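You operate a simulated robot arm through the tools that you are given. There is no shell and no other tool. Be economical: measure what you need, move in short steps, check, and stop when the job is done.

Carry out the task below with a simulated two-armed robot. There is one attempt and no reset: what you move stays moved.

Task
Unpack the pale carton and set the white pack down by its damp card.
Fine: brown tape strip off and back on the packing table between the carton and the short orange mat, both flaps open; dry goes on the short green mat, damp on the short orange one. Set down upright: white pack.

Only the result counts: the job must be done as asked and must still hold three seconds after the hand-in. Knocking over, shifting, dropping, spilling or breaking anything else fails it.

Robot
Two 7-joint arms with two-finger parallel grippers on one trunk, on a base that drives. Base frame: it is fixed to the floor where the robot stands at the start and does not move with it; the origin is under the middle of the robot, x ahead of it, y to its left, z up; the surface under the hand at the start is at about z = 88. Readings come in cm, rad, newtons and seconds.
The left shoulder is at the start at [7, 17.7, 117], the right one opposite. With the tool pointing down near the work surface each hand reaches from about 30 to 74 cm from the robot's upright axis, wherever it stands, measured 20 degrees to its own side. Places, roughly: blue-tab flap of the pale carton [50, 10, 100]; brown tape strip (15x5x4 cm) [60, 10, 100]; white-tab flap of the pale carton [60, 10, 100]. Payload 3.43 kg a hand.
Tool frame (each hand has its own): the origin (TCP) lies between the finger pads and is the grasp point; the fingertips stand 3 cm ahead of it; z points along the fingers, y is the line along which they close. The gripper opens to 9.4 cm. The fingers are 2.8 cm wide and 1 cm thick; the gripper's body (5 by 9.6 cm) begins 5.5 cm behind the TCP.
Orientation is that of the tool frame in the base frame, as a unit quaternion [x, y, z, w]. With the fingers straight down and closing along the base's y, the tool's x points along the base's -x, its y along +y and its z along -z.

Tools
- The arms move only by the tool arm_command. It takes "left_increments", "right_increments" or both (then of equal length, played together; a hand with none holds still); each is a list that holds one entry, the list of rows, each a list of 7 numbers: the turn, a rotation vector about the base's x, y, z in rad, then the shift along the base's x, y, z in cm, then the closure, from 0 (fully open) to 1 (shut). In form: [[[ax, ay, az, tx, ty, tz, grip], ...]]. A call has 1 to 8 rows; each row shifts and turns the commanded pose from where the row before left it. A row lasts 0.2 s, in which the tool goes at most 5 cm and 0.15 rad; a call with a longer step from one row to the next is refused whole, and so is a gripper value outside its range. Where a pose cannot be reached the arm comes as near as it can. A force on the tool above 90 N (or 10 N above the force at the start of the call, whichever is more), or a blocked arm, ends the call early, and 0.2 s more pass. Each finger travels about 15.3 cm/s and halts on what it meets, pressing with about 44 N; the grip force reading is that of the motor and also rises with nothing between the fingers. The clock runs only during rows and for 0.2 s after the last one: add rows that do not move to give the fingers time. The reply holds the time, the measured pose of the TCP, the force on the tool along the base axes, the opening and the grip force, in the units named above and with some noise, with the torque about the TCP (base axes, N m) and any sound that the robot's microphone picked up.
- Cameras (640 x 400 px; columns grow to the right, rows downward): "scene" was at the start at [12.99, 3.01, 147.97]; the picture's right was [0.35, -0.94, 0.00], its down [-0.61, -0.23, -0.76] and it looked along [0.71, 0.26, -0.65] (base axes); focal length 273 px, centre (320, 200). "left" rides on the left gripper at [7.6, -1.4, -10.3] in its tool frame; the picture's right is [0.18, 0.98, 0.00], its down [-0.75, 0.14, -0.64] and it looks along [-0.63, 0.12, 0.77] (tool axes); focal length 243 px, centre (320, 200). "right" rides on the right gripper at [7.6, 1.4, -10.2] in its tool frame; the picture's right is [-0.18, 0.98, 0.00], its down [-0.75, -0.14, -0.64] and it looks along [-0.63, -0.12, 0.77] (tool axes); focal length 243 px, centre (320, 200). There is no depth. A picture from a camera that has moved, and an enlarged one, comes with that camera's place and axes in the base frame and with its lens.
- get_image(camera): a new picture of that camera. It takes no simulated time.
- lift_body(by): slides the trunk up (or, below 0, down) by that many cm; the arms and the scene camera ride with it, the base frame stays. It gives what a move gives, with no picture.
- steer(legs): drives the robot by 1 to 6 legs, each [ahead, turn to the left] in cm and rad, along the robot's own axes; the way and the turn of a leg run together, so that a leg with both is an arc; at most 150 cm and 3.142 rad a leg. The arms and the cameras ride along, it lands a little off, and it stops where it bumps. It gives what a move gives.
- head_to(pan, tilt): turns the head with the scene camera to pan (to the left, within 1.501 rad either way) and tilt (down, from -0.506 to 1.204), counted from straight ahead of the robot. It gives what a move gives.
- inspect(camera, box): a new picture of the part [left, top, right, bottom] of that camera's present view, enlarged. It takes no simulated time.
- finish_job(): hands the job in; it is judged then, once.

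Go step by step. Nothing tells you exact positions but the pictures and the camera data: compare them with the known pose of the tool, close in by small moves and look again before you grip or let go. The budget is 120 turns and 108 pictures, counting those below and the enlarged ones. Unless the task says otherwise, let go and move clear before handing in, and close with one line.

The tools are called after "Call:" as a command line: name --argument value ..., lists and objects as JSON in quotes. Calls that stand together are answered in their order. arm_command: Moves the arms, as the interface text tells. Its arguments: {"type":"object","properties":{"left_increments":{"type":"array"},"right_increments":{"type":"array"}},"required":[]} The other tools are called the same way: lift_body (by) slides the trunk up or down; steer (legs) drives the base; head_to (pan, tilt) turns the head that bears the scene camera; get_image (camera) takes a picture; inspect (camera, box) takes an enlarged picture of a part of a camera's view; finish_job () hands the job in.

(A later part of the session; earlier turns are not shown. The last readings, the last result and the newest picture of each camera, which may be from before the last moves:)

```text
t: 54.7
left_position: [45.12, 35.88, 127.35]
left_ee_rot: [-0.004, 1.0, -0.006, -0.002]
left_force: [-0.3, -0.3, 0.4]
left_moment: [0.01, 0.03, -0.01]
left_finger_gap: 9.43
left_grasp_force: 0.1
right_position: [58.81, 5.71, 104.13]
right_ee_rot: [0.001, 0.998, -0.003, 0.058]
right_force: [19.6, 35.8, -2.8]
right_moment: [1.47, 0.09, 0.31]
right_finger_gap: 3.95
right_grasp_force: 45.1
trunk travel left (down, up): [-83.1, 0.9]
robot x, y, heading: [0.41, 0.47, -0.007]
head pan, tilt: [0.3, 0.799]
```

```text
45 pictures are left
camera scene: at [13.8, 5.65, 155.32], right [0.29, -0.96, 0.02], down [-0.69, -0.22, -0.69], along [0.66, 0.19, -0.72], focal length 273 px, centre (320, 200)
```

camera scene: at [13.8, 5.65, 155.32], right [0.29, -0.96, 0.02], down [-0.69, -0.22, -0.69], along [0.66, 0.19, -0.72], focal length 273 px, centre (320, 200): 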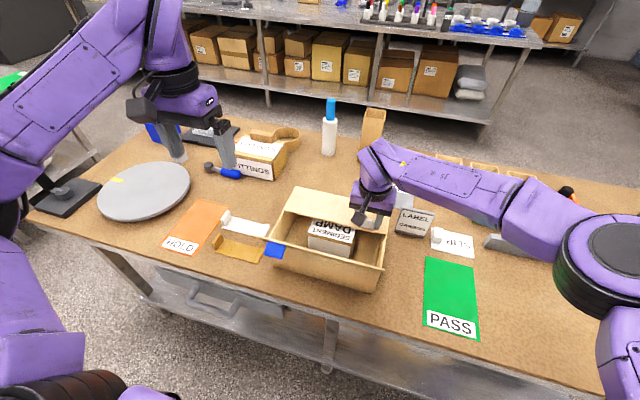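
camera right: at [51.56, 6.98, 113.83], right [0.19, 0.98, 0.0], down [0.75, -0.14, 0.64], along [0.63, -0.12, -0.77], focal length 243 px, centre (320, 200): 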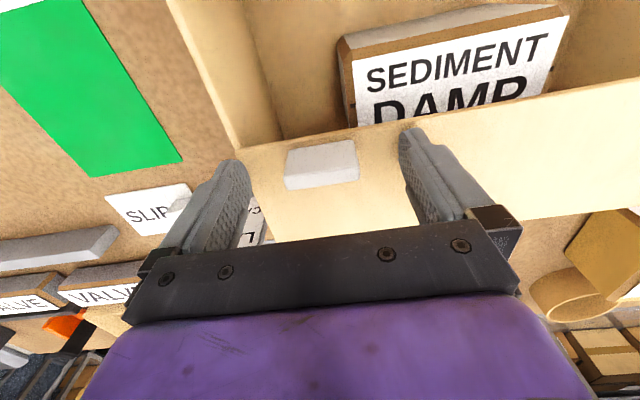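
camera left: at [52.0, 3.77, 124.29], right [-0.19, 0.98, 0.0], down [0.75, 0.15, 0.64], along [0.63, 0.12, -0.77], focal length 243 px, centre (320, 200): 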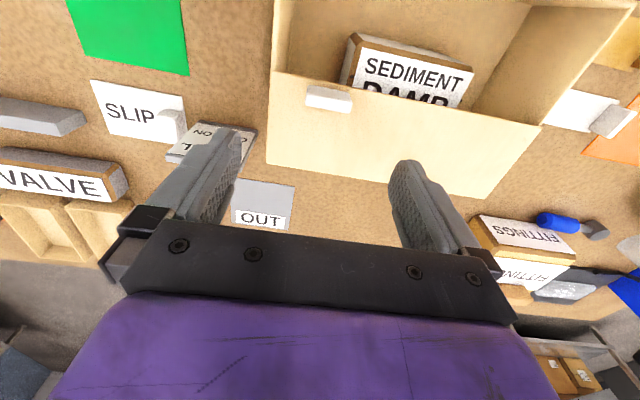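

Holding on to the tab lets the body creep sideways, so grips on the carton must be brief. I'll release and rise now.

Call:
arm_command --right_increments '[[[0, 0.03, 0, 0, 0, 0.3, 0.2], [0, 0.045, 0, 0, 0, 4, 0], [0, 0.04, 0, 0, 0, 4.5, 0], [0, 0, 0, 0, 0, 4, 0], [0, 0, 0, 0, 0, 0, 0], [0, 0, 0, 0, 0, 0, 0]]]'

Call:
head_to --pan 0.9 --tilt 0.8

Call:
head_to --pan 0.2 --tilt 0.8

Call:
get_image --camera "scene"

```text
t: 56.1
left_position: [44.47, 35.12, 127.68]
left_ee_rot: [-0.004, 1.0, -0.002, 0.0]
left_force: [-1.4, 0.8, 0.6]
left_moment: [0.01, 0.0, 0.0]
left_finger_gap: 9.4
left_grasp_force: 0.0
right_position: [58.08, 4.52, 116.91]
right_ee_rot: [0.002, 1.0, 0.0, 0.0]
right_force: [-0.4, 0.6, -0.6]
right_moment: [-0.01, -0.02, -0.01]
right_finger_gap: 9.42
right_grasp_force: 0.1
trunk travel left (down, up): [-83.1, 0.9]
robot x, y, heading: [-0.05, 0.04, -0.005]
head pan, tilt: [0.3, 0.799]
```

```text
t: 57.1
left_position: [44.55, 34.8, 127.69]
left_ee_rot: [-0.003, 1.0, -0.002, 0.0]
left_force: [-0.5, -0.2, 0.3]
left_moment: [0.01, -0.01, 0.02]
left_finger_gap: 9.38
left_grasp_force: 0.1
right_position: [57.97, 4.45, 116.86]
right_ee_rot: [0.002, 1.0, 0.0, 0.0]
right_force: [-0.3, 0.3, -0.2]
right_moment: [-0.03, 0.01, -0.02]
right_finger_gap: 9.41
right_grasp_force: 0.0
trunk travel left (down, up): [-83.1, 0.9]
robot x, y, heading: [0.49, -0.0, -0.012]
head pan, tilt: [0.901, 0.799]
```

```text
t: 58.2
left_position: [44.54, 34.91, 127.78]
left_ee_rot: [-0.004, 1.0, -0.002, 0.0]
left_force: [-0.3, -0.3, 0.3]
left_moment: [-0.01, 0.03, 0.0]
left_finger_gap: 9.38
left_grasp_force: 0.2
right_position: [58.07, 4.44, 116.86]
right_ee_rot: [0.002, 1.0, 0.001, 0.0]
right_force: [0.1, -0.2, -0.3]
right_moment: [-0.01, 0.01, -0.01]
right_finger_gap: 9.43
right_grasp_force: 0.0
trunk travel left (down, up): [-83.1, 0.9]
robot x, y, heading: [0.1, 0.55, -0.003]
head pan, tilt: [0.201, 0.799]
```

```text
44 pictures are left
camera scene: at [13.3, 1.83, 155.29], right [0.19, -0.98, 0.0], down [-0.7, -0.14, -0.7], along [0.68, 0.13, -0.72], focal length 273 px, centre (320, 200)
```

scene: 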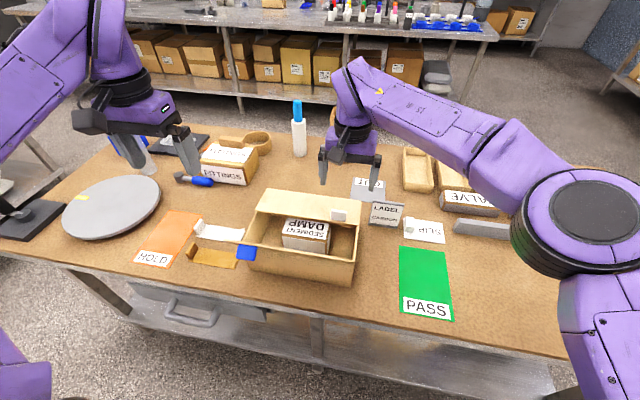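

Settled and level again. I'll descend around the tab once more, then grip, swing up and release in one quick call.

Call:
arm_command --right_increments '[[[0, 0, 0, 0.9, 1.25, -3.5, 0], [0, 0, 0, 0, 0, -3.5, 0], [0, 0, 0, 0, 0, -3.5, 0], [0, 0, 0, 0, 0, -2.4, 0], [0, 0, 0, 0, 0, 0, 0]]]'

Call:
arm_command --right_increments '[[[0, 0, 0, 0, 0, 0, 0.7], [0, 0, 0, 0, 0, 0, 0.7], [0, 0, 0, 0.98, 0, 2.51, 0.7], [0, 0, 0, 1.69, 0, 2.11, 0.7], [0, 0, 0, 1.05, 0, 0.84, 0.7], [0, 0, 0, 0, 0, 0, 0], [0, 0, 0, 0, 0, 4, 0], [0, 0, 0, 0, 0, 4, 0]]]'

Call:
get_image --camera "scene"

```text
t: 59.4
left_position: [44.57, 34.86, 127.76]
left_ee_rot: [-0.003, 1.0, -0.002, 0.0]
left_force: [0.5, 0.4, -0.1]
left_moment: [0.03, -0.02, -0.02]
left_finger_gap: 9.39
left_grasp_force: 0.1
right_position: [59.14, 6.0, 104.2]
right_ee_rot: [0.002, 1.0, 0.001, 0.001]
right_force: [-1.1, -0.1, 0.5]
right_moment: [-0.02, 0.0, -0.01]
right_finger_gap: 9.41
right_grasp_force: 0.0
trunk travel left (down, up): [-83.1, 0.9]
robot x, y, heading: [0.11, 0.11, -0.01]
head pan, tilt: [0.201, 0.799]
```

```text
t: 61.2
left_position: [44.47, 34.92, 127.77]
left_ee_rot: [-0.003, 1.0, -0.002, 0.0]
left_force: [-0.5, 0.5, -0.2]
left_moment: [-0.04, -0.03, 0.02]
left_finger_gap: 9.37
left_grasp_force: 0.0
right_position: [60.83, 5.46, 112.38]
right_ee_rot: [0.002, 1.0, 0.001, 0.002]
right_force: [-0.1, -0.1, 0.3]
right_moment: [-0.02, 0.03, -0.04]
right_finger_gap: 9.37
right_grasp_force: 0.1
right hand out of reach, approached as far as the arm can: row 4, 5, 7, 8
trunk travel left (down, up): [-83.1, 0.9]
robot x, y, heading: [0.23, 0.61, -0.009]
head pan, tilt: [0.201, 0.799]
```

```text
43 pictures are left
camera scene: at [13.26, 1.81, 155.3], right [0.19, -0.98, 0.0], down [-0.7, -0.14, -0.7], along [0.68, 0.13, -0.72], focal length 273 px, centre (320, 200)
```

scene: 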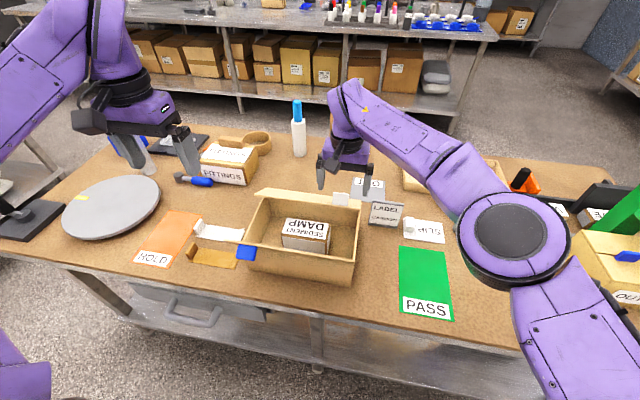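

The far flap is now raised part-way and stays there, but the right arm is at its reach limit. I'll lift the hand clear, then bring the robot slightly forward and turned left so that arm can push farther.

Call:
arm_command --right_increments '[[[0, 0, 0, -2, 0, 3.5, 0], [0, 0, 0, -2.5, -1, 3.5, 0], [0, 0, 0, -2.5, -3, 3, 1], [0, 0, 0, -2.5, -3, 3, 1], [0, 0, 0, -2.5, -3, 1, 1], [0, 0, 0, 0, 0, 0, 1]]]'

Call:
steer --legs '[[0, 0.28], [5, 0]]'

Call:
head_to --pan -0.05 --tilt 0.85

Call:
get_image --camera "scene"

```text
t: 62.6
left_position: [44.62, 34.81, 127.58]
left_ee_rot: [-0.003, 1.0, -0.001, -0.001]
left_force: [-0.1, 0.2, 0.2]
left_moment: [0.0, 0.01, -0.01]
left_finger_gap: 9.4
left_grasp_force: 0.1
right_position: [49.11, -4.8, 126.3]
right_ee_rot: [0.001, 1.0, 0.0, 0.001]
right_force: [0.5, 0.6, -0.2]
right_moment: [-0.01, 0.0, -0.04]
right_finger_gap: 0.0
right_grasp_force: 32.6
trunk travel left (down, up): [-83.1, 0.9]
robot x, y, heading: [0.26, 0.21, -0.012]
head pan, tilt: [0.201, 0.799]
```

```text
t: 64.5
left_position: [36.9, 46.46, 128.3]
left_ee_rot: [-0.142, 0.99, 0.0, 0.005]
left_force: [-1.2, 0.4, -0.1]
left_moment: [0.04, -0.1, -0.01]
left_finger_gap: 9.39
left_grasp_force: 0.0
right_position: [52.21, 9.33, 126.96]
right_ee_rot: [-0.139, 0.99, 0.002, 0.005]
right_force: [-1.0, -0.3, 0.4]
right_moment: [0.01, -0.03, 0.0]
right_finger_gap: 0.0
right_grasp_force: 32.8
trunk travel left (down, up): [-83.1, 0.9]
robot x, y, heading: [5.3, 1.57, 0.275]
head pan, tilt: [0.201, 0.799]
```

```text
t: 65.2
left_position: [38.04, 46.87, 127.89]
left_ee_rot: [-0.142, 0.99, -0.002, 0.001]
left_force: [0.6, -0.2, 0.1]
left_moment: [0.04, -0.02, 0.02]
left_finger_gap: 9.38
left_grasp_force: 0.0
right_position: [53.24, 9.87, 126.41]
right_ee_rot: [-0.137, 0.991, 0.002, 0.001]
right_force: [0.5, 0.4, 0.9]
right_moment: [0.01, -0.02, -0.01]
right_finger_gap: 0.0
right_grasp_force: 33.0
trunk travel left (down, up): [-83.1, 0.9]
robot x, y, heading: [5.08, 1.72, 0.272]
head pan, tilt: [-0.051, 0.85]
```

```text
42 pictures are left
camera scene: at [17.53, 4.57, 154.89], right [0.22, -0.98, 0.0], down [-0.73, -0.17, -0.66], along [0.64, 0.15, -0.75], focal length 273 px, centre (320, 200)
```

scene: 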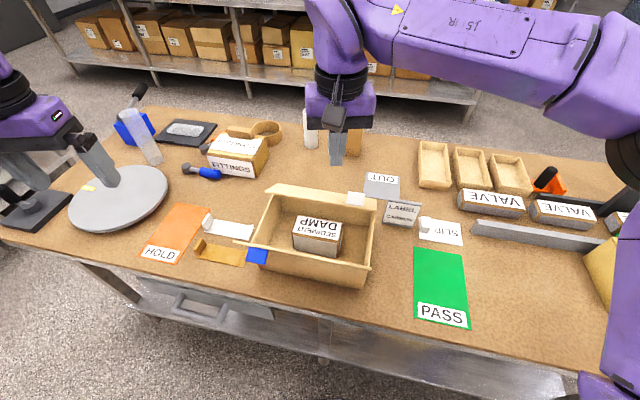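

No bump and nothing disturbed. I'll zoom in to find the far flap's angle and where the pack lies.

Call:
inspect --camera "scene" --box '[235, 170, 395, 295]'

Call:
get_image --camera "right"

```text
3.20 times, centred on (315, 232) of scene
camera zoom: at [17.53, 4.57, 154.89], right [0.22, -0.98, 0.0], down [-0.73, -0.17, -0.66], along [0.64, 0.15, -0.75], focal length 874 px, centre (336, 96)
```

zoom: 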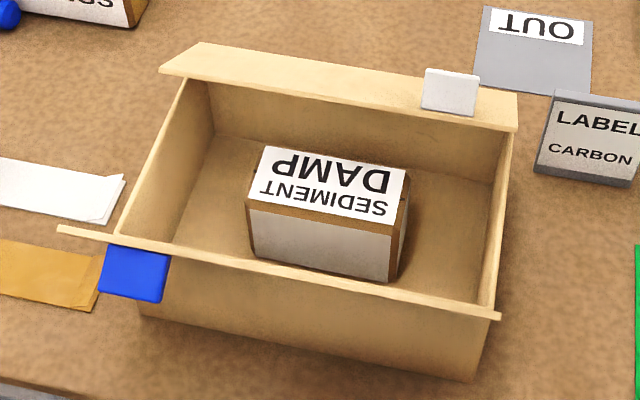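

```text
40 pictures are left
camera right: at [45.61, 9.04, 136.68], right [-0.09, 1.0, 0.0], down [0.76, 0.07, 0.64], along [0.64, 0.06, -0.77], focal length 243 px, centre (320, 200)
```

right: 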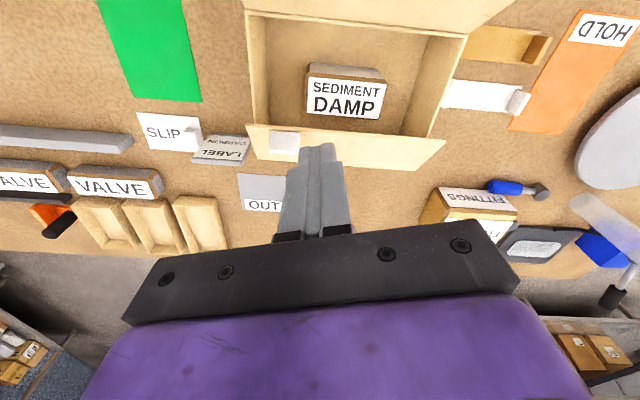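

The far flap stands at about 34°, with its edge near (59, 106). I'll lower the closed right fingers in front of it, over the open half of the carton.

Call:
arm_command --right_increments '[[[0, 0, -0.14, 0.6, 0.3, -4, 1], [0, 0, -0.135, 0.6, 0.3, -4, 1], [0, 0, 0, 0.6, 0.3, -4, 1], [0, 0, 0, 0.5, 0.2, -4, 1], [0, 0, 0, 0, 0, -4, 1], [0, 0, 0, 0, 0, 0, 1]]]'

Call:
get_image --camera "scene"

```text
t: 66.6
left_position: [37.93, 46.97, 127.85]
left_ee_rot: [-0.141, 0.99, -0.002, -0.001]
left_force: [-0.4, -0.7, -0.3]
left_moment: [0.04, 0.0, 0.04]
left_finger_gap: 9.37
left_grasp_force: 0.2
right_position: [55.55, 11.0, 106.38]
right_ee_rot: [0.0, 1.0, 0.001, 0.001]
right_force: [-0.4, -0.2, 1.3]
right_moment: [-0.01, 0.02, -0.03]
right_finger_gap: 0.04
right_grasp_force: 32.6
trunk travel left (down, up): [-83.1, 0.9]
robot x, y, heading: [5.1, 1.47, 0.271]
head pan, tilt: [-0.051, 0.85]
```

```text
39 pictures are left
camera scene: at [17.48, 4.68, 154.9], right [0.22, -0.98, 0.0], down [-0.73, -0.17, -0.66], along [0.64, 0.14, -0.75], focal length 273 px, centre (320, 200)
```

scene: 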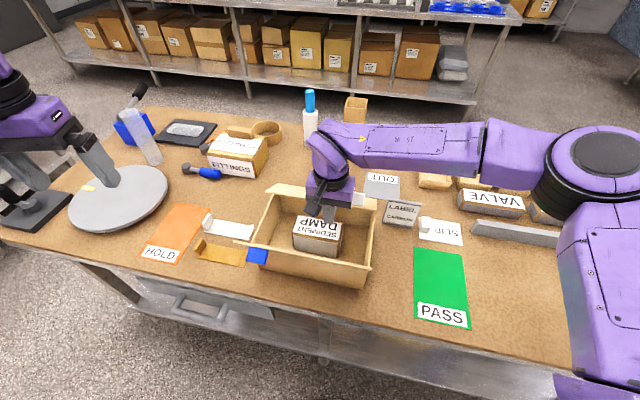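

Fingers are in front of the flap edge. Now I'll push away from the robot, up along the arc.

Call:
arm_command --right_increments '[[[0, 0, 0, 1.2, 0, 0, 1], [0, 0, 0, 0.9, 0, 0.4, 1], [0, 0, 0, 0.8, 0, 0.8, 1], [0, 0, 0, 0.9, 0, 0.8, 1], [0, 0, 0, 1.0, 0, 0.7, 1], [0, 0, 0, 1.1, 0, 0.6, 1], [0, 0, 0, 1.1, 0, 0.4, 1], [0, 0, 0, 1.2, 0, 0.2, 1]]]'

Call:
get_image --camera "scene"

```text
t: 68.4
left_position: [38.03, 46.89, 127.74]
left_ee_rot: [-0.141, 0.99, -0.002, 0.0]
left_force: [0.3, 0.7, 0.3]
left_moment: [0.02, -0.01, 0.04]
left_finger_gap: 9.4
left_grasp_force: 0.0
right_position: [63.84, 10.86, 110.44]
right_ee_rot: [0.0, 1.0, 0.001, 0.001]
right_force: [0.0, -0.1, 0.3]
right_moment: [-0.02, -0.03, 0.0]
right_finger_gap: 0.01
right_grasp_force: 32.9
trunk travel left (down, up): [-83.1, 0.9]
robot x, y, heading: [5.12, 1.26, 0.27]
head pan, tilt: [-0.051, 0.85]
```

```text
38 pictures are left
camera scene: at [17.56, 4.68, 154.89], right [0.22, -0.98, 0.0], down [-0.73, -0.17, -0.66], along [0.64, 0.14, -0.75], focal length 273 px, centre (320, 200)
```

scene: 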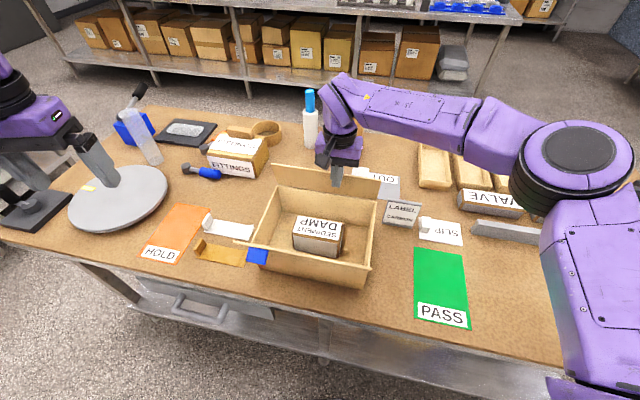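

The flap is nearly vertical. I'll push on past vertical.

Call:
arm_command --right_increments '[[[0, 0, 0, 1.2, 0, 0, 1], [0, 0, 0, 1.2, 0, 0, 1], [0, 0, 0, 1.2, 0, 0, 1], [0, 0, 0, 1.2, 0, -0.2, 1], [0, 0, 0, 1.2, 0, -0.3, 1], [0, 0, 0, 1.0, 0, -0.4, 1], [0, 0, 0, 0, 0, 0, 1]]]'

Call:
get_image --camera "scene"

```text
t: 70.0
left_position: [36.88, 46.8, 128.07]
left_ee_rot: [-0.141, 0.99, -0.001, 0.004]
left_force: [0.3, 0.0, 0.2]
left_moment: [-0.01, 0.05, 0.03]
left_finger_gap: 9.43
left_grasp_force: 0.1
right_position: [69.81, 11.22, 109.99]
right_ee_rot: [-0.002, 1.0, 0.002, 0.002]
right_force: [-31.6, -0.6, 6.7]
right_moment: [0.07, 0.87, -0.07]
right_finger_gap: 0.0
right_grasp_force: 33.3
trunk travel left (down, up): [-83.1, 0.9]
robot x, y, heading: [4.88, 1.67, 0.277]
head pan, tilt: [-0.051, 0.85]
```

```text
37 pictures are left
camera scene: at [16.37, 4.55, 154.99], right [0.22, -0.98, 0.0], down [-0.73, -0.17, -0.67], along [0.65, 0.15, -0.75], focal length 273 px, centre (320, 200)
```

scene: 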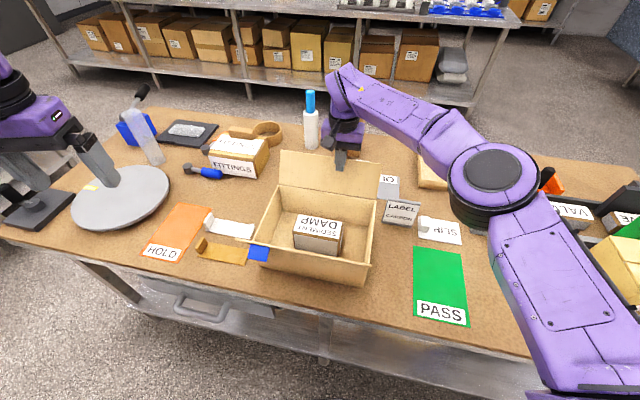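

The far flap has met its stop, past vertical. I'll ease back and lift the right hand clear.

Call:
arm_command --right_increments '[[[0, 0, 0, -1.5, 0, 0.5, 1], [0, 0, 0, -2, 0, 1, 1], [0, 0, 0, -2.5, 0, 3.5, 1], [0, 0, 0, -3, -1, 3.5, 1], [0, 0, 0, -3, -2, 3.5, 1], [0, 0, 0, -3, -3, 2, 1], [0, 0, 0, -2.5, -4, 0, 1], [0, 0, 0, -2.5, -4, 0, 0]]]'

Call:
arm_command --right_increments '[[[0, 0, 0, -2.5, -4, 0, 0], [0, 0, 0, -2.5, -4, 0, 0], [0, 0, 0, -2.5, -4, 0, 0], [0, 0, 0, 0, 0, 0, 0]]]'

Call:
inspect --camera "scene" --box '[215, 140, 415, 295]'

```text
refused: row 5 steps farther than a row can; nothing moved
```

```text
t: 71.0
left_position: [38.24, 46.83, 127.67]
left_ee_rot: [-0.142, 0.99, -0.001, -0.001]
left_force: [1.0, -0.2, -0.4]
left_moment: [0.03, -0.01, 0.01]
left_finger_gap: 9.38
left_grasp_force: 0.1
right_position: [63.57, -0.98, 109.39]
right_ee_rot: [-0.001, 1.0, 0.0, 0.0]
right_force: [0.6, 0.6, -1.0]
right_moment: [0.0, 0.01, 0.01]
right_finger_gap: 9.38
right_grasp_force: 0.1
trunk travel left (down, up): [-83.1, 0.9]
robot x, y, heading: [5.12, 1.46, 0.27]
head pan, tilt: [-0.051, 0.85]
```

```text
2.58 times, centred on (315, 218) of scene
camera zoom: at [17.82, 4.65, 154.86], right [0.22, -0.98, 0.0], down [-0.73, -0.17, -0.66], along [0.64, 0.14, -0.75], focal length 705 px, centre (333, 155)
```

zoom: 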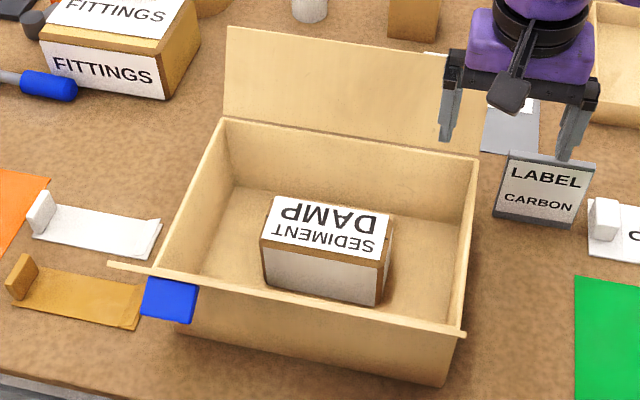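

Both flaps stand open past vertical. The pack lies at about x 54.4–61, y 7.6–20, top z 97, so I'll grip it across x with the right hand, whose arm stays clear of the blue flap. First I lift and turn the hand 90°.

Call:
arm_command --right_increments '[[[0, 0, 0, -0.5, 0, 4, 0], [0, 0, 0, -0.5, 0, 4, 0], [0, 0, 0.1428, -0.5, 1.4, 3, 0], [0, 0, 0.1428, -0.5, 1.4, 1, 0], [0, 0, 0.1428, -0.5, 1.4, 0, 0], [0, 0, 0.1428, -0.5, 1.4, 0, 0], [0, 0, 0.1428, -0.5, 1.4, 0, 0], [0, 0, 0.1428, -0.5, 1.4, 0, 0]]]'

Call:
arm_command --right_increments '[[[0, 0, 0.1428, -0.5, 1.4, 0, 0], [0, 0, 0.1428, -0.5, 1.4, 0, 0], [0, 0, 0.1428, -0.5, 1.4, -1, 0], [0, 0, 0.1428, -0.5, 1.4, -2, 0], [0, 0, 0.1428, -0.5, 1.2, -3, 0], [0, 0, 0, 0, 0, 0, 0]]]'

Call:
get_image --camera "right"

Call:
get_image --camera "scene"

```text
t: 72.8
left_position: [38.08, 46.96, 127.74]
left_ee_rot: [-0.142, 0.99, -0.002, 0.001]
left_force: [0.8, 0.5, 0.4]
left_moment: [-0.01, 0.02, 0.0]
left_finger_gap: 9.38
left_grasp_force: 0.1
right_position: [61.34, 2.09, 121.54]
right_ee_rot: [-0.167, 0.986, 0.001, 0.001]
right_force: [-0.2, -0.5, 1.0]
right_moment: [0.01, -0.01, 0.01]
right_finger_gap: 9.42
right_grasp_force: 0.0
right hand out of reach, approached as far as the arm can: row 5, 6, 7, 8
trunk travel left (down, up): [-83.1, 0.9]
robot x, y, heading: [4.87, 1.32, 0.27]
head pan, tilt: [-0.051, 0.85]
```

```text
t: 74.2
left_position: [38.01, 46.86, 127.87]
left_ee_rot: [-0.142, 0.99, -0.001, 0.0]
left_force: [-1.0, 0.0, 0.3]
left_moment: [0.0, 0.0, 0.0]
left_finger_gap: 9.42
left_grasp_force: 0.0
right_position: [61.31, 2.21, 121.65]
right_ee_rot: [-0.166, 0.986, 0.001, 0.0]
right_force: [-0.6, -0.2, 0.9]
right_moment: [-0.02, 0.03, 0.01]
right_finger_gap: 9.42
right_grasp_force: 0.1
right hand out of reach, approached as far as the arm can: row 1, 2, 3, 4, 5
trunk travel left (down, up): [-83.1, 0.9]
robot x, y, heading: [4.75, 1.51, 0.269]
head pan, tilt: [-0.051, 0.85]
```

```text
35 pictures are left
camera right: at [53.67, 0.99, 131.82], right [-0.15, 0.99, 0.0], down [0.76, 0.11, 0.64], along [0.64, 0.1, -0.77], focal length 243 px, centre (320, 200)
```

right: 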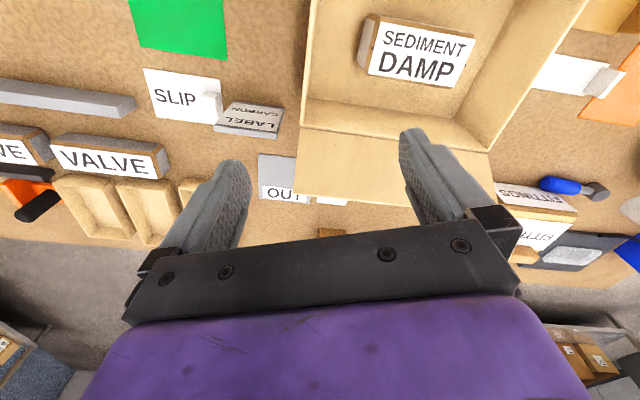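

```text
34 pictures are left
camera scene: at [17.52, 4.65, 154.89], right [0.22, -0.98, 0.0], down [-0.73, -0.17, -0.66], along [0.64, 0.14, -0.75], focal length 273 px, centre (320, 200)
```

scene: 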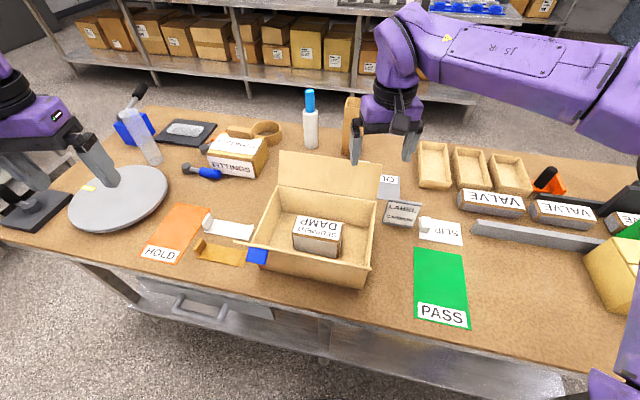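

The turn stalls at this extended, high place. I'll first come closer and lower over the carton and then try to turn.

Call:
arm_command --right_increments '[[[0, 0, 0, -1.5, 2.5, -1.5, 0], [0, 0, 0, -1.5, 2.5, -1.5, 0], [0, 0, 0, -1, 2.5, -1.5, 0], [0, 0, 0, 0, 2.5, -1.5, 0], [0, 0, 0.14, 0, 0.5, -1, 0], [0, 0, 0.14, 0, 0, 0, 0], [0, 0, 0.14, 0, 0, 0, 0]]]'

```text
t: 75.8
left_position: [37.96, 46.95, 127.84]
left_ee_rot: [-0.141, 0.99, -0.002, 0.0]
left_force: [0.0, 0.1, 0.0]
left_moment: [0.0, -0.02, 0.0]
left_finger_gap: 9.4
left_grasp_force: 0.1
right_position: [57.26, 12.7, 114.42]
right_ee_rot: [-0.303, 0.953, 0.002, 0.001]
right_force: [0.5, -0.7, -0.3]
right_moment: [-0.02, -0.02, 0.0]
right_finger_gap: 9.41
right_grasp_force: 0.2
right hand out of reach, approached as far as the arm can: row 7
trunk travel left (down, up): [-83.1, 0.9]
robot x, y, heading: [4.83, 1.17, 0.272]
head pan, tilt: [-0.051, 0.85]
```

The right wrist stops at about +0.6 rad in this arm posture. I'll try turning the other way; closing along x works equally well at −90°.

Call:
arm_command --right_increments '[[[0, 0, -0.148, 0, 0, 0, 0], [0, 0, -0.148, 0, 0, 0, 0], [0, 0, -0.148, 0, 0, 0, 0], [0, 0, -0.148, 0, 0, 0, 0], [0, 0, -0.148, 0, 0, 0, 0], [0, 0, -0.148, 0, 0, 0, 0], [0, 0, -0.148, 0, 0, 0, 0], [0, 0, -0.148, 0, 0, 0, 0]]]'

Call:
arm_command --right_increments '[[[0, 0, -0.148, 0, 0, 0, 0], [0, 0, -0.148, 0, 0, 0, 0], [0, 0, -0.148, 0, 0, 0, 0], [0, 0, -0.148, 0, 0, 0, 0], [0, 0, -0.148, 0, 0, 0, 0], [0, 0, -0.148, 0, 0, 0, 0], [0, 0, -0.115, 0, 0, 0, 0], [0, 0, 0, 0, 0, 0, 0]]]'

Call:
get_image --camera "right"

```text
t: 77.6
left_position: [37.92, 46.98, 127.83]
left_ee_rot: [-0.141, 0.99, -0.001, 0.0]
left_force: [-0.7, 0.2, -0.1]
left_moment: [0.01, 0.0, -0.03]
left_finger_gap: 9.4
left_grasp_force: 0.0
right_position: [57.2, 12.59, 114.4]
right_ee_rot: [0.283, 0.959, 0.0, 0.002]
right_force: [-0.8, 0.5, 0.4]
right_moment: [-0.01, -0.02, -0.02]
right_finger_gap: 9.38
right_grasp_force: 0.1
trunk travel left (down, up): [-83.1, 0.9]
robot x, y, heading: [4.62, 1.81, 0.274]
head pan, tilt: [-0.051, 0.85]
```

```text
t: 79.4
left_position: [37.97, 46.83, 127.69]
left_ee_rot: [-0.142, 0.99, -0.002, 0.0]
left_force: [0.3, 0.1, -0.6]
left_moment: [-0.01, -0.02, 0.01]
left_finger_gap: 9.39
left_grasp_force: 0.1
right_position: [57.2, 12.53, 114.42]
right_ee_rot: [0.709, 0.705, 0.0, 0.001]
right_force: [0.2, -0.2, -0.2]
right_moment: [0.01, -0.01, 0.01]
right_finger_gap: 9.38
right_grasp_force: 0.1
trunk travel left (down, up): [-83.1, 0.9]
robot x, y, heading: [4.8, 1.76, 0.273]
head pan, tilt: [-0.051, 0.85]
```

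```text
33 pictures are left
camera right: at [58.78, 20.24, 124.68], right [0.98, -0.19, 0.0], down [-0.15, -0.75, 0.64], along [-0.12, -0.63, -0.77], focal length 243 px, centre (320, 200)
```

right: 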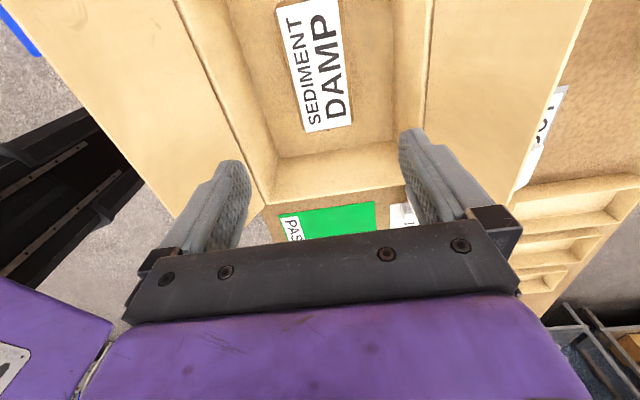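

The −90° turn worked. The pack centre reads (57.7, 14.1), about 6.3 cm wide along x; I'll centre and descend to just above it.

Call:
arm_command --right_increments '[[[0, 0, 0, 0.4, 1.4, -3.5, 0], [0, 0, 0, 0, 0, -3.5, 0], [0, 0, 0, 0, 0, -3.5, 0], [0, 0, 0, 0, 0, -2.5, 0], [0, 0, 0, 0, 0, 0, 0]]]'

Call:
get_image --camera "right"

Call:
get_image --camera "scene"

```text
t: 80.6
left_position: [37.93, 46.9, 127.84]
left_ee_rot: [-0.142, 0.99, -0.002, -0.001]
left_force: [0.4, -0.7, -0.3]
left_moment: [-0.01, 0.01, 0.03]
left_finger_gap: 9.41
left_grasp_force: 0.1
right_position: [57.69, 13.94, 101.04]
right_ee_rot: [0.709, 0.706, 0.0, 0.001]
right_force: [0.0, 0.4, -0.1]
right_moment: [-0.02, 0.0, 0.02]
right_finger_gap: 9.42
right_grasp_force: 0.0
trunk travel left (down, up): [-83.1, 0.9]
robot x, y, heading: [5.11, 1.48, 0.272]
head pan, tilt: [-0.051, 0.85]
```

```text
32 pictures are left
camera right: at [59.14, 21.55, 111.26], right [0.98, -0.19, 0.0], down [-0.14, -0.75, 0.64], along [-0.12, -0.63, -0.77], focal length 243 px, centre (320, 200)
```

right: 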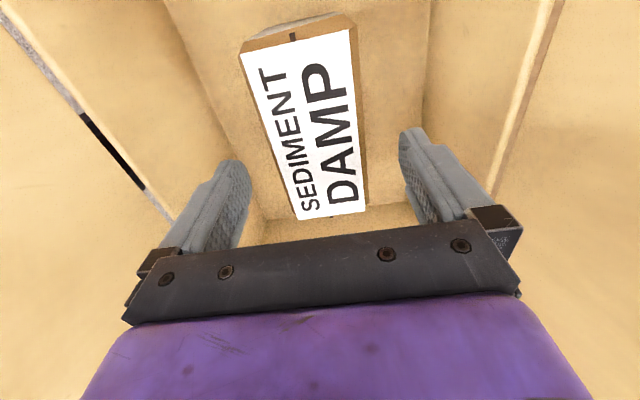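

```text
31 pictures are left
camera scene: at [17.49, 4.65, 154.89], right [0.22, -0.98, 0.0], down [-0.73, -0.17, -0.66], along [0.64, 0.14, -0.75], focal length 273 px, centre (320, 200)
```

scene: 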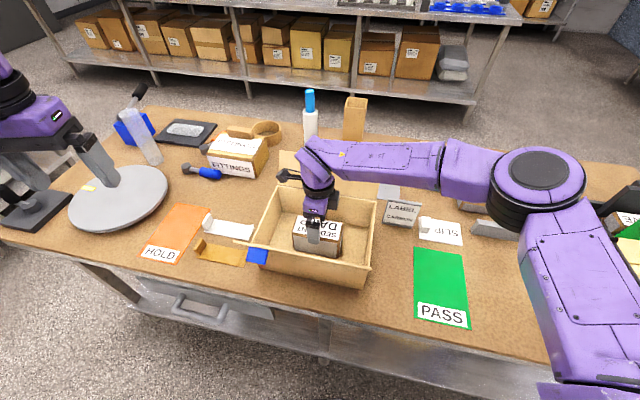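

Well centred. I'll go down around the pack and grip it.

Call:
arm_command --right_increments '[[[0, 0, 0, -0.1, 0.1, -2.5, 0], [0, 0, 0, 0, 0, -2.5, 0], [0, 0, 0, 0, 0, -2.2, 0], [0, 0, 0, 0, 0, 0, 0]]]'

Call:
arm_command --right_increments '[[[0, 0, 0, 0, 0, 0, 0.5], [0, 0, 0, 0, 0, 0, 0.8], [0, 0, 0, 0, 0, 0, 0.8]]]'

```text
t: 81.6
left_position: [37.97, 46.85, 127.82]
left_ee_rot: [-0.142, 0.99, -0.002, 0.0]
left_force: [-0.8, -0.3, 0.1]
left_moment: [0.0, 0.03, 0.01]
left_finger_gap: 9.39
left_grasp_force: 0.2
right_position: [57.26, 14.23, 93.91]
right_ee_rot: [0.708, 0.706, 0.0, 0.001]
right_force: [0.6, 0.0, -0.1]
right_moment: [0.01, -0.01, -0.01]
right_finger_gap: 9.43
right_grasp_force: 0.1
trunk travel left (down, up): [-83.1, 0.9]
robot x, y, heading: [5.1, 1.52, 0.272]
head pan, tilt: [-0.051, 0.85]
```

```text
t: 82.4
left_position: [38.05, 46.75, 127.81]
left_ee_rot: [-0.142, 0.99, -0.002, 0.0]
left_force: [-0.1, 0.6, -0.6]
left_moment: [0.0, 0.02, -0.06]
left_finger_gap: 9.37
left_grasp_force: 0.0
right_position: [57.34, 14.31, 93.84]
right_ee_rot: [0.708, 0.706, 0.001, 0.002]
right_force: [0.9, -0.9, 0.4]
right_moment: [-0.01, 0.07, -0.01]
right_finger_gap: 6.99
right_grasp_force: 43.3
trunk travel left (down, up): [-83.1, 0.9]
robot x, y, heading: [4.72, 1.64, 0.271]
head pan, tilt: [-0.051, 0.85]
```

Gripped at 7.0 cm. I'll lift it straight out.

Call:
arm_command --right_increments '[[[0, 0, 0, 0, 0, 1.5, 0.8], [0, 0, 0, 0, 0, 3, 0.8], [0, 0, 0, 0, 0, 4, 0.8], [0, 0, 0, 0, 0, 4, 0.8], [0, 0, 0, 0, 0, 4, 0.8], [0, 0, 0, -0.5, 0, 4, 0.8], [0, 0, 0, -1, 0, 4, 0.8], [0, 0, 0, -1, 0, 3, 0.8]]]'

Call:
get_image --camera "scene"

```text
t: 84.2
left_position: [37.85, 46.87, 127.78]
left_ee_rot: [-0.142, 0.99, -0.002, 0.0]
left_force: [0.2, -0.3, -0.6]
left_moment: [-0.02, 0.0, 0.02]
left_finger_gap: 9.4
left_grasp_force: 0.1
right_position: [54.89, 14.07, 121.94]
right_ee_rot: [0.708, 0.706, 0.0, 0.001]
right_force: [-0.3, -0.6, -2.5]
right_moment: [0.01, -0.03, 0.0]
right_finger_gap: 7.02
right_grasp_force: 44.0
trunk travel left (down, up): [-83.1, 0.9]
robot x, y, heading: [5.45, 1.26, 0.277]
head pan, tilt: [-0.051, 0.85]
```

```text
30 pictures are left
camera scene: at [17.43, 4.67, 154.89], right [0.22, -0.98, 0.0], down [-0.73, -0.17, -0.66], along [0.64, 0.14, -0.75], focal length 273 px, centre (320, 200)
```

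scene: 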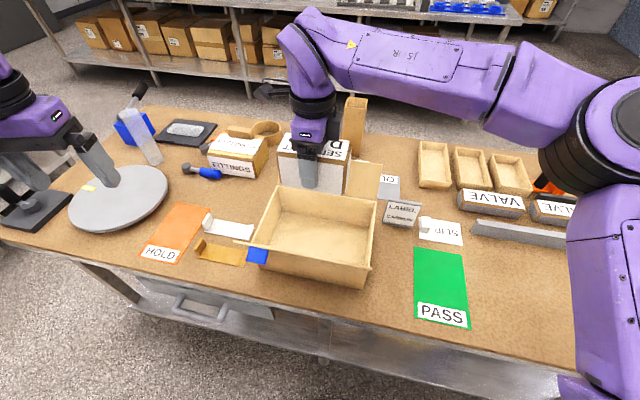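

The pack is out and held. The right hand can't reach the orange mat from here, so I'll back off, move about 34 cm to the left and come back to the table with the pack held high.

Call:
steer --legs '[[-18, 0], [0, 1.3]]'

Call:
get_image --camera "scene"

```text
t: 89.0
left_position: [-48.12, 39.85, 127.71]
left_ee_rot: [0.721, -0.693, 0.001, -0.001]
left_force: [-1.0, 0.0, 0.4]
left_moment: [0.01, 0.0, 0.02]
left_finger_gap: 9.39
left_grasp_force: 0.2
right_position: [-12.17, 48.42, 121.81]
right_ee_rot: [0.124, 0.992, 0.0, 0.001]
right_force: [-0.4, 1.1, -2.7]
right_moment: [0.0, 0.0, -0.01]
right_finger_gap: 7.03
right_grasp_force: 44.0
trunk travel left (down, up): [-83.1, 0.9]
robot x, y, heading: [-12.06, -3.27, 1.594]
head pan, tilt: [-0.051, 0.85]
```

```text
29 pictures are left
camera scene: at [-12.0, 9.72, 154.89], right [1.0, -0.02, 0.0], down [-0.02, -0.75, -0.66], along [0.02, 0.66, -0.75], focal length 273 px, centre (320, 200)
```

scene: 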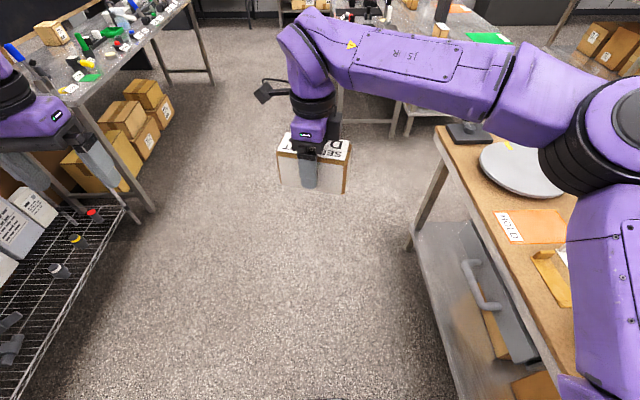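

The way is free on all sides. I'll go on: forward along y, turn back to the table and approach.

Call:
steer --legs '[[34, 0], [0, -1.24], [12, 0]]'

Call:
get_image --camera "scene"

Call:
get_image --camera "right"

```text
t: 95.2
left_position: [27.65, 81.81, 127.86]
left_ee_rot: [-0.178, 0.984, -0.002, 0.001]
left_force: [-0.7, -0.7, 0.2]
left_moment: [0.0, -0.01, 0.05]
left_finger_gap: 9.39
left_grasp_force: 0.1
right_position: [46.84, 50.31, 121.98]
right_ee_rot: [0.682, 0.731, 0.001, 0.001]
right_force: [0.1, 0.2, -2.6]
right_moment: [0.01, 0.03, 0.01]
right_finger_gap: 7.02
right_grasp_force: 43.7
trunk travel left (down, up): [-83.1, 0.9]
robot x, y, heading: [-1.79, 34.19, 0.351]
head pan, tilt: [-0.051, 0.85]
```

```text
28 pictures are left
camera scene: at [10.16, 38.13, 154.92], right [0.29, -0.96, 0.0], down [-0.72, -0.22, -0.66], along [0.63, 0.19, -0.75], focal length 273 px, centre (320, 200)
```

scene: 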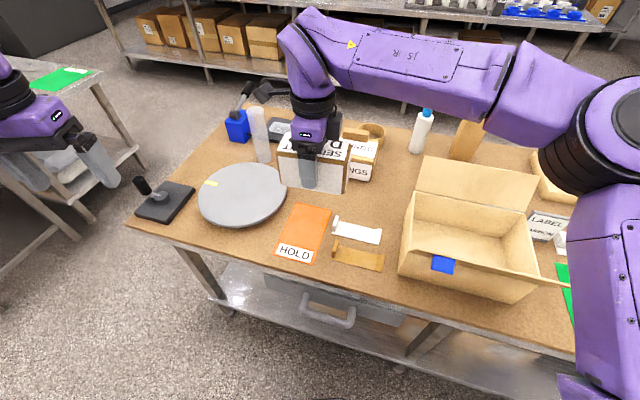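

```text
27 pictures are left
camera right: at [47.85, 58.01, 132.26], right [0.99, -0.11, 0.0], down [-0.09, -0.76, 0.64], along [-0.07, -0.64, -0.77], focal length 243 px, centre (320, 200)
```

right: 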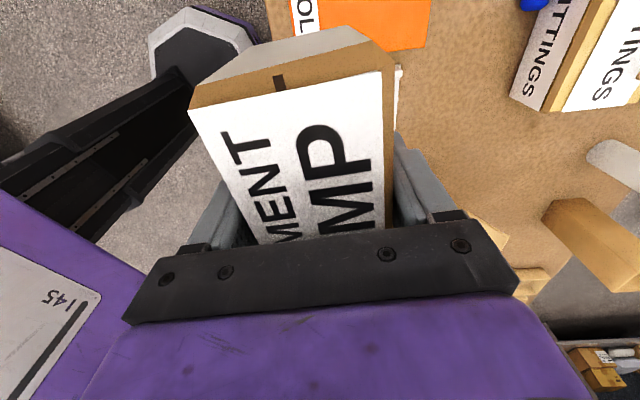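

The robot stands in front of the mat (centre ≈ (53.3, 56.2)). I'll turn the pack so that its long side runs along the mat, and centre it above.

Call:
arm_command --right_increments '[[[0, 0, 0.148, 0.66, 0.59, 0, 0.8], [0, 0, 0.148, 0.66, 0.59, 0, 0.8], [0, 0, 0.148, 0.66, 0.59, 0, 0.8], [0, 0, 0.148, 0.66, 0.59, 0, 0.8], [0, 0, 0.148, 0.66, 0.59, 0, 0.8], [0, 0, 0.148, 0.66, 0.59, 0, 0.8], [0, 0, 0.148, 0.66, 0.59, 0, 0.8], [0, 0, 0.148, 0.66, 0.59, 0, 0.8]]]'

Call:
arm_command --right_increments '[[[0, 0, 0.148, 0.66, 0.59, -2, 0.8], [0, 0, 0.148, 0.66, 0.59, -3, 0.8], [0, 0, 0.02, 0, 0, -4, 0.8], [0, 0, 0, 0, 0, -3, 0.8], [0, 0, 0, 0, 0, 0, 0.8]]]'

Call:
get_image --camera "scene"

Call:
get_image --camera "right"

```text
t: 97.0
left_position: [27.75, 81.88, 127.62]
left_ee_rot: [-0.178, 0.984, -0.003, 0.001]
left_force: [0.0, -0.4, 0.1]
left_moment: [-0.03, 0.05, 0.0]
left_finger_gap: 9.37
left_grasp_force: 0.0
right_position: [52.46, 55.32, 121.87]
right_ee_rot: [0.157, 0.988, 0.0, 0.001]
right_force: [0.6, 0.0, -3.2]
right_moment: [0.0, 0.01, 0.0]
right_finger_gap: 6.98
right_grasp_force: 44.3
trunk travel left (down, up): [-83.1, 0.9]
robot x, y, heading: [-1.76, 34.25, 0.348]
head pan, tilt: [-0.051, 0.85]
```

```text
t: 98.2
left_position: [27.76, 81.92, 127.81]
left_ee_rot: [-0.178, 0.984, -0.003, 0.001]
left_force: [-0.1, -0.4, -0.1]
left_moment: [-0.03, 0.0, -0.01]
left_finger_gap: 9.4
left_grasp_force: 0.0
right_position: [53.87, 56.74, 109.68]
right_ee_rot: [0.0, 1.0, 0.001, 0.001]
right_force: [-0.4, -0.3, -3.5]
right_moment: [-0.02, 0.01, 0.01]
right_finger_gap: 7.02
right_grasp_force: 43.9
trunk travel left (down, up): [-83.1, 0.9]
robot x, y, heading: [-1.94, 34.25, 0.345]
head pan, tilt: [-0.051, 0.85]
```

```text
26 pictures are left
camera scene: at [10.44, 38.35, 154.89], right [0.29, -0.96, 0.0], down [-0.72, -0.22, -0.66], along [0.63, 0.19, -0.75], focal length 273 px, centre (320, 200)
```

scene: 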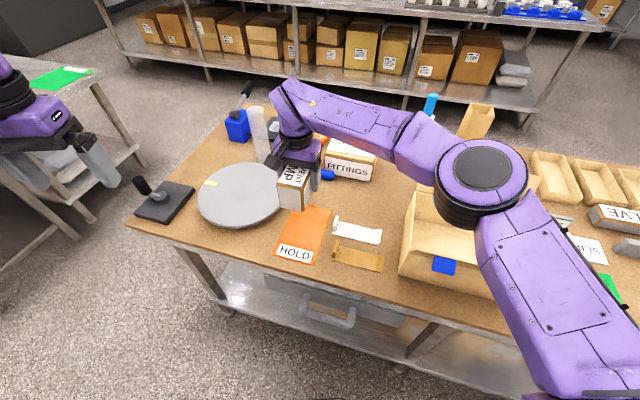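

```text
25 pictures are left
camera right: at [46.3, 57.95, 119.86], right [0.18, 0.98, 0.0], down [0.75, -0.14, 0.64], along [0.63, -0.12, -0.77], focal length 243 px, centre (320, 200)
```

right: 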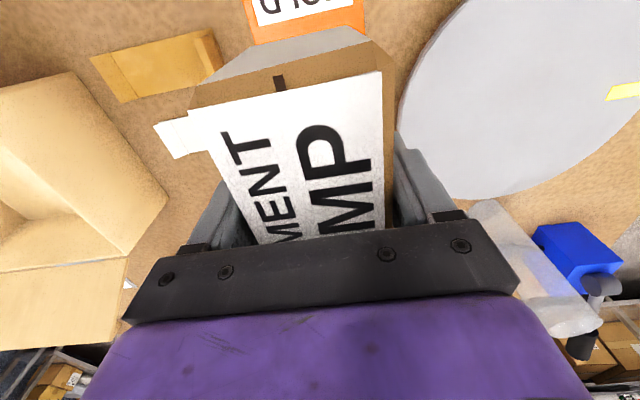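

The right elbow hangs near the carton's blue flap, and lowering further could touch it. I'll lift again and turn the base about 0.6 rad left, which takes the elbow away from the carton.

Call:
arm_command --right_increments '[[[0, 0, 0, -1, 0, 3.5, 0.8], [0, 0, 0, -1, 0, 3.5, 0.8], [0, 0, 0, -1, 0, 3.5, 0.8], [0, 0, 0, -1, 0, 3, 0.8], [0, 0, 0, 0, 0, 0, 0.8]]]'

Call:
steer --legs '[[0, 0.6]]'

Call:
arm_command --right_increments '[[[0, 0, -0.1, 2.5, -3, 0, 0.8], [0, 0, -0.1, 2.5, -3, 0, 0.8], [0, 0, -0.1, 2.5, -3, 0, 0.8], [0, 0, -0.1, 2.5, -3, 0, 0.8], [0, 0, -0.1, 2.5, -3, 0, 0.8], [0, 0, -0.1, 2.5, -3, 0, 0.8], [0, 0, 0, 2.5, -3, 0, 0.8], [0, 0, 0, 0, 0, 0, 0.8]]]'

Call:
head_to --pan -0.55 --tilt 0.85

Call:
get_image --camera "scene"

```text
t: 99.3
left_position: [27.95, 81.97, 127.73]
left_ee_rot: [-0.178, 0.984, -0.001, 0.0]
left_force: [-0.2, -1.0, 0.4]
left_moment: [0.01, 0.02, -0.01]
left_finger_gap: 9.41
left_grasp_force: 0.0
right_position: [49.91, 56.3, 123.31]
right_ee_rot: [0.0, 1.0, 0.001, -0.001]
right_force: [0.7, -0.5, -2.9]
right_moment: [-0.03, -0.02, -0.01]
right_finger_gap: 7.0
right_grasp_force: 43.8
trunk travel left (down, up): [-83.1, 0.9]
robot x, y, heading: [-1.93, 34.21, 0.346]
head pan, tilt: [-0.051, 0.85]
```

```text
t: 101.4
left_position: [-3.96, 90.43, 127.79]
left_ee_rot: [-0.458, 0.889, -0.002, 0.001]
left_force: [-0.7, 0.7, 0.2]
left_moment: [-0.04, -0.03, 0.0]
left_finger_gap: 9.36
left_grasp_force: 0.2
right_position: [28.77, 81.55, 123.27]
right_ee_rot: [-0.292, 0.956, 0.001, 0.0]
right_force: [0.0, -0.4, -2.5]
right_moment: [-0.02, -0.01, -0.01]
right_finger_gap: 7.0
right_grasp_force: 43.8
trunk travel left (down, up): [-83.1, 0.9]
robot x, y, heading: [-1.72, 34.1, 0.938]
head pan, tilt: [-0.051, 0.85]
```

```text
t: 103.2
left_position: [-4.02, 90.37, 127.82]
left_ee_rot: [-0.459, 0.889, -0.001, 0.001]
left_force: [-0.1, -0.3, 0.2]
left_moment: [0.0, 0.02, 0.0]
left_finger_gap: 9.41
left_grasp_force: 0.0
right_position: [46.11, 60.65, 123.12]
right_ee_rot: [0.003, 1.0, -0.001, 0.0]
right_force: [0.9, 0.2, -2.4]
right_moment: [-0.05, 0.03, 0.01]
right_finger_gap: 7.0
right_grasp_force: 43.8
trunk travel left (down, up): [-83.1, 0.9]
robot x, y, heading: [-1.79, 34.55, 0.937]
head pan, tilt: [-0.051, 0.85]
```

```text
t: 104.1
left_position: [-4.01, 90.2, 127.8]
left_ee_rot: [-0.458, 0.889, -0.001, 0.001]
left_force: [-0.3, 0.4, -0.1]
left_moment: [0.0, 0.03, 0.02]
left_finger_gap: 9.38
left_grasp_force: 0.0
right_position: [46.03, 60.56, 123.28]
right_ee_rot: [0.002, 1.0, 0.0, 0.001]
right_force: [0.7, 0.7, -2.8]
right_moment: [0.0, -0.01, -0.02]
right_finger_gap: 7.01
right_grasp_force: 44.3
trunk travel left (down, up): [-83.1, 0.9]
robot x, y, heading: [-2.21, 34.33, 0.94]
head pan, tilt: [-0.55, 0.85]
```

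```text
24 pictures are left
camera scene: at [8.47, 41.34, 154.89], right [0.38, -0.92, 0.0], down [-0.69, -0.29, -0.66], along [0.61, 0.25, -0.75], focal length 273 px, centre (320, 200)
```

scene: 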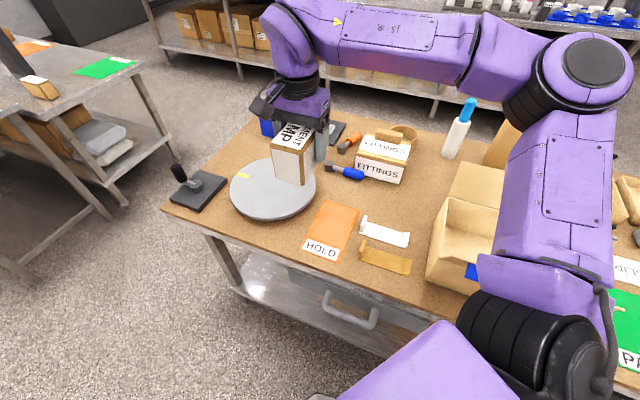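

The elbow is now high and away from the carton. The mat centre reads (53.2, 56.6); I'll move over it and down.

Call:
arm_command --right_increments '[[[0, 0, 0, 2, -1, -2, 0.8], [0, 0, 0, 2, -1, -3, 0.8], [0, 0, 0, 2, -1, -3, 0.8], [0, 0, 0, 1.2, -1, -3.5, 0.8], [0, 0, 0, 0, 0, -3.5, 0.8], [0, 0, 0, 0, 0, -3.5, 0.8], [0, 0, 0, 0, 0, -3, 0.8], [0, 0, 0, 0, 0, -2.5, 0.8]]]'

Call:
get_image --camera "scene"

Call:
get_image --camera "right"

```text
t: 105.9
left_position: [-3.92, 90.29, 127.7]
left_ee_rot: [-0.458, 0.889, -0.002, 0.001]
left_force: [1.0, -0.6, -0.4]
left_moment: [0.0, 0.03, 0.0]
left_finger_gap: 9.41
left_grasp_force: 0.1
right_position: [53.21, 56.52, 99.32]
right_ee_rot: [0.003, 1.0, 0.001, 0.001]
right_force: [-1.6, 0.3, -2.5]
right_moment: [0.0, 0.0, -0.01]
right_finger_gap: 7.02
right_grasp_force: 44.2
trunk travel left (down, up): [-83.1, 0.9]
robot x, y, heading: [-1.7, 34.42, 0.939]
head pan, tilt: [-0.55, 0.85]
```

```text
23 pictures are left
camera scene: at [8.54, 41.4, 154.88], right [0.38, -0.93, 0.0], down [-0.7, -0.29, -0.66], along [0.61, 0.25, -0.75], focal length 273 px, centre (320, 200)
```

scene: 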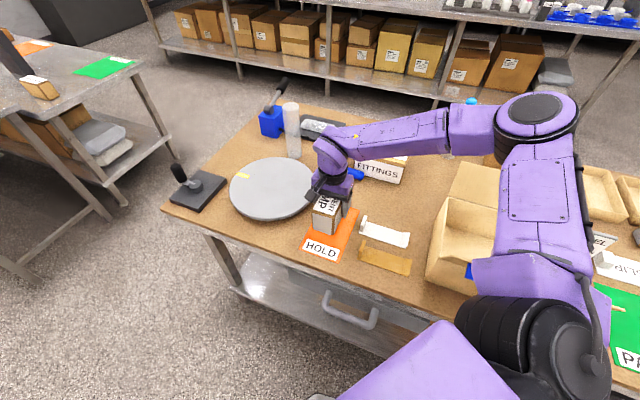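

```text
22 pictures are left
camera right: at [45.74, 57.88, 109.51], right [0.19, 0.98, 0.0], down [0.75, -0.15, 0.64], along [0.63, -0.12, -0.77], focal length 243 px, centre (320, 200)
```

right: 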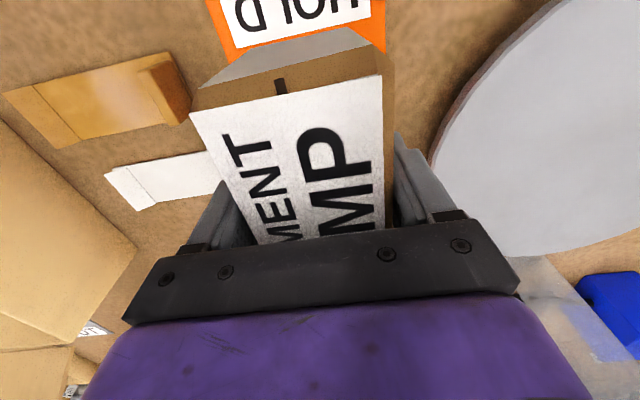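

Aligned over the mat. I'll lower until touch.

Call:
arm_command --right_increments '[[[0, 0, 0, 0, 0, -2.5, 0.8], [0, 0, 0, 0, 0, -1.5, 0.8], [0, 0, 0, 0, 0, -0.8, 0.8], [0, 0, 0, 0, 0, -0.4, 0.8], [0, 0, 0, 0, 0, -0.3, 0.8], [0, 0, 0, 0, 0, 0, 0.8]]]'

Call:
inspect --camera "scene" --box '[270, 150, 430, 280]'

```text
t: 107.3
left_position: [-3.96, 90.2, 127.75]
left_ee_rot: [-0.458, 0.889, -0.001, 0.001]
left_force: [0.2, 0.2, -0.6]
left_moment: [0.0, 0.01, 0.0]
left_finger_gap: 9.41
left_grasp_force: 0.2
right_position: [53.43, 56.34, 93.9]
right_ee_rot: [0.003, 1.0, 0.001, 0.001]
right_force: [0.4, -0.2, -2.6]
right_moment: [0.01, 0.02, -0.03]
right_finger_gap: 7.02
right_grasp_force: 43.9
trunk travel left (down, up): [-83.1, 0.9]
robot x, y, heading: [-1.62, 34.46, 0.939]
head pan, tilt: [-0.55, 0.85]
```

```text
3.08 times, centred on (350, 215) of scene
camera zoom: at [8.46, 41.34, 154.89], right [0.38, -0.93, 0.0], down [-0.7, -0.29, -0.66], along [0.61, 0.25, -0.75], focal length 840 px, centre (228, 154)
```

zoom: 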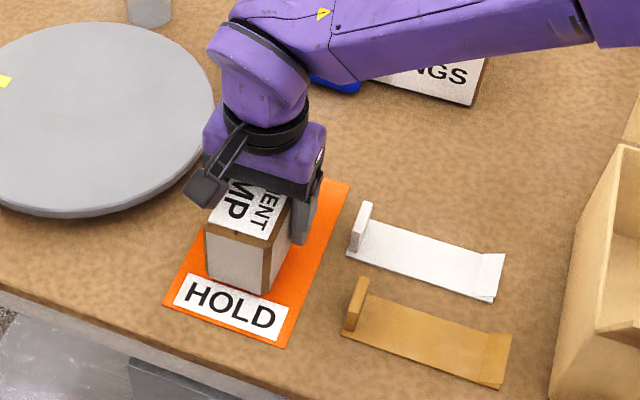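

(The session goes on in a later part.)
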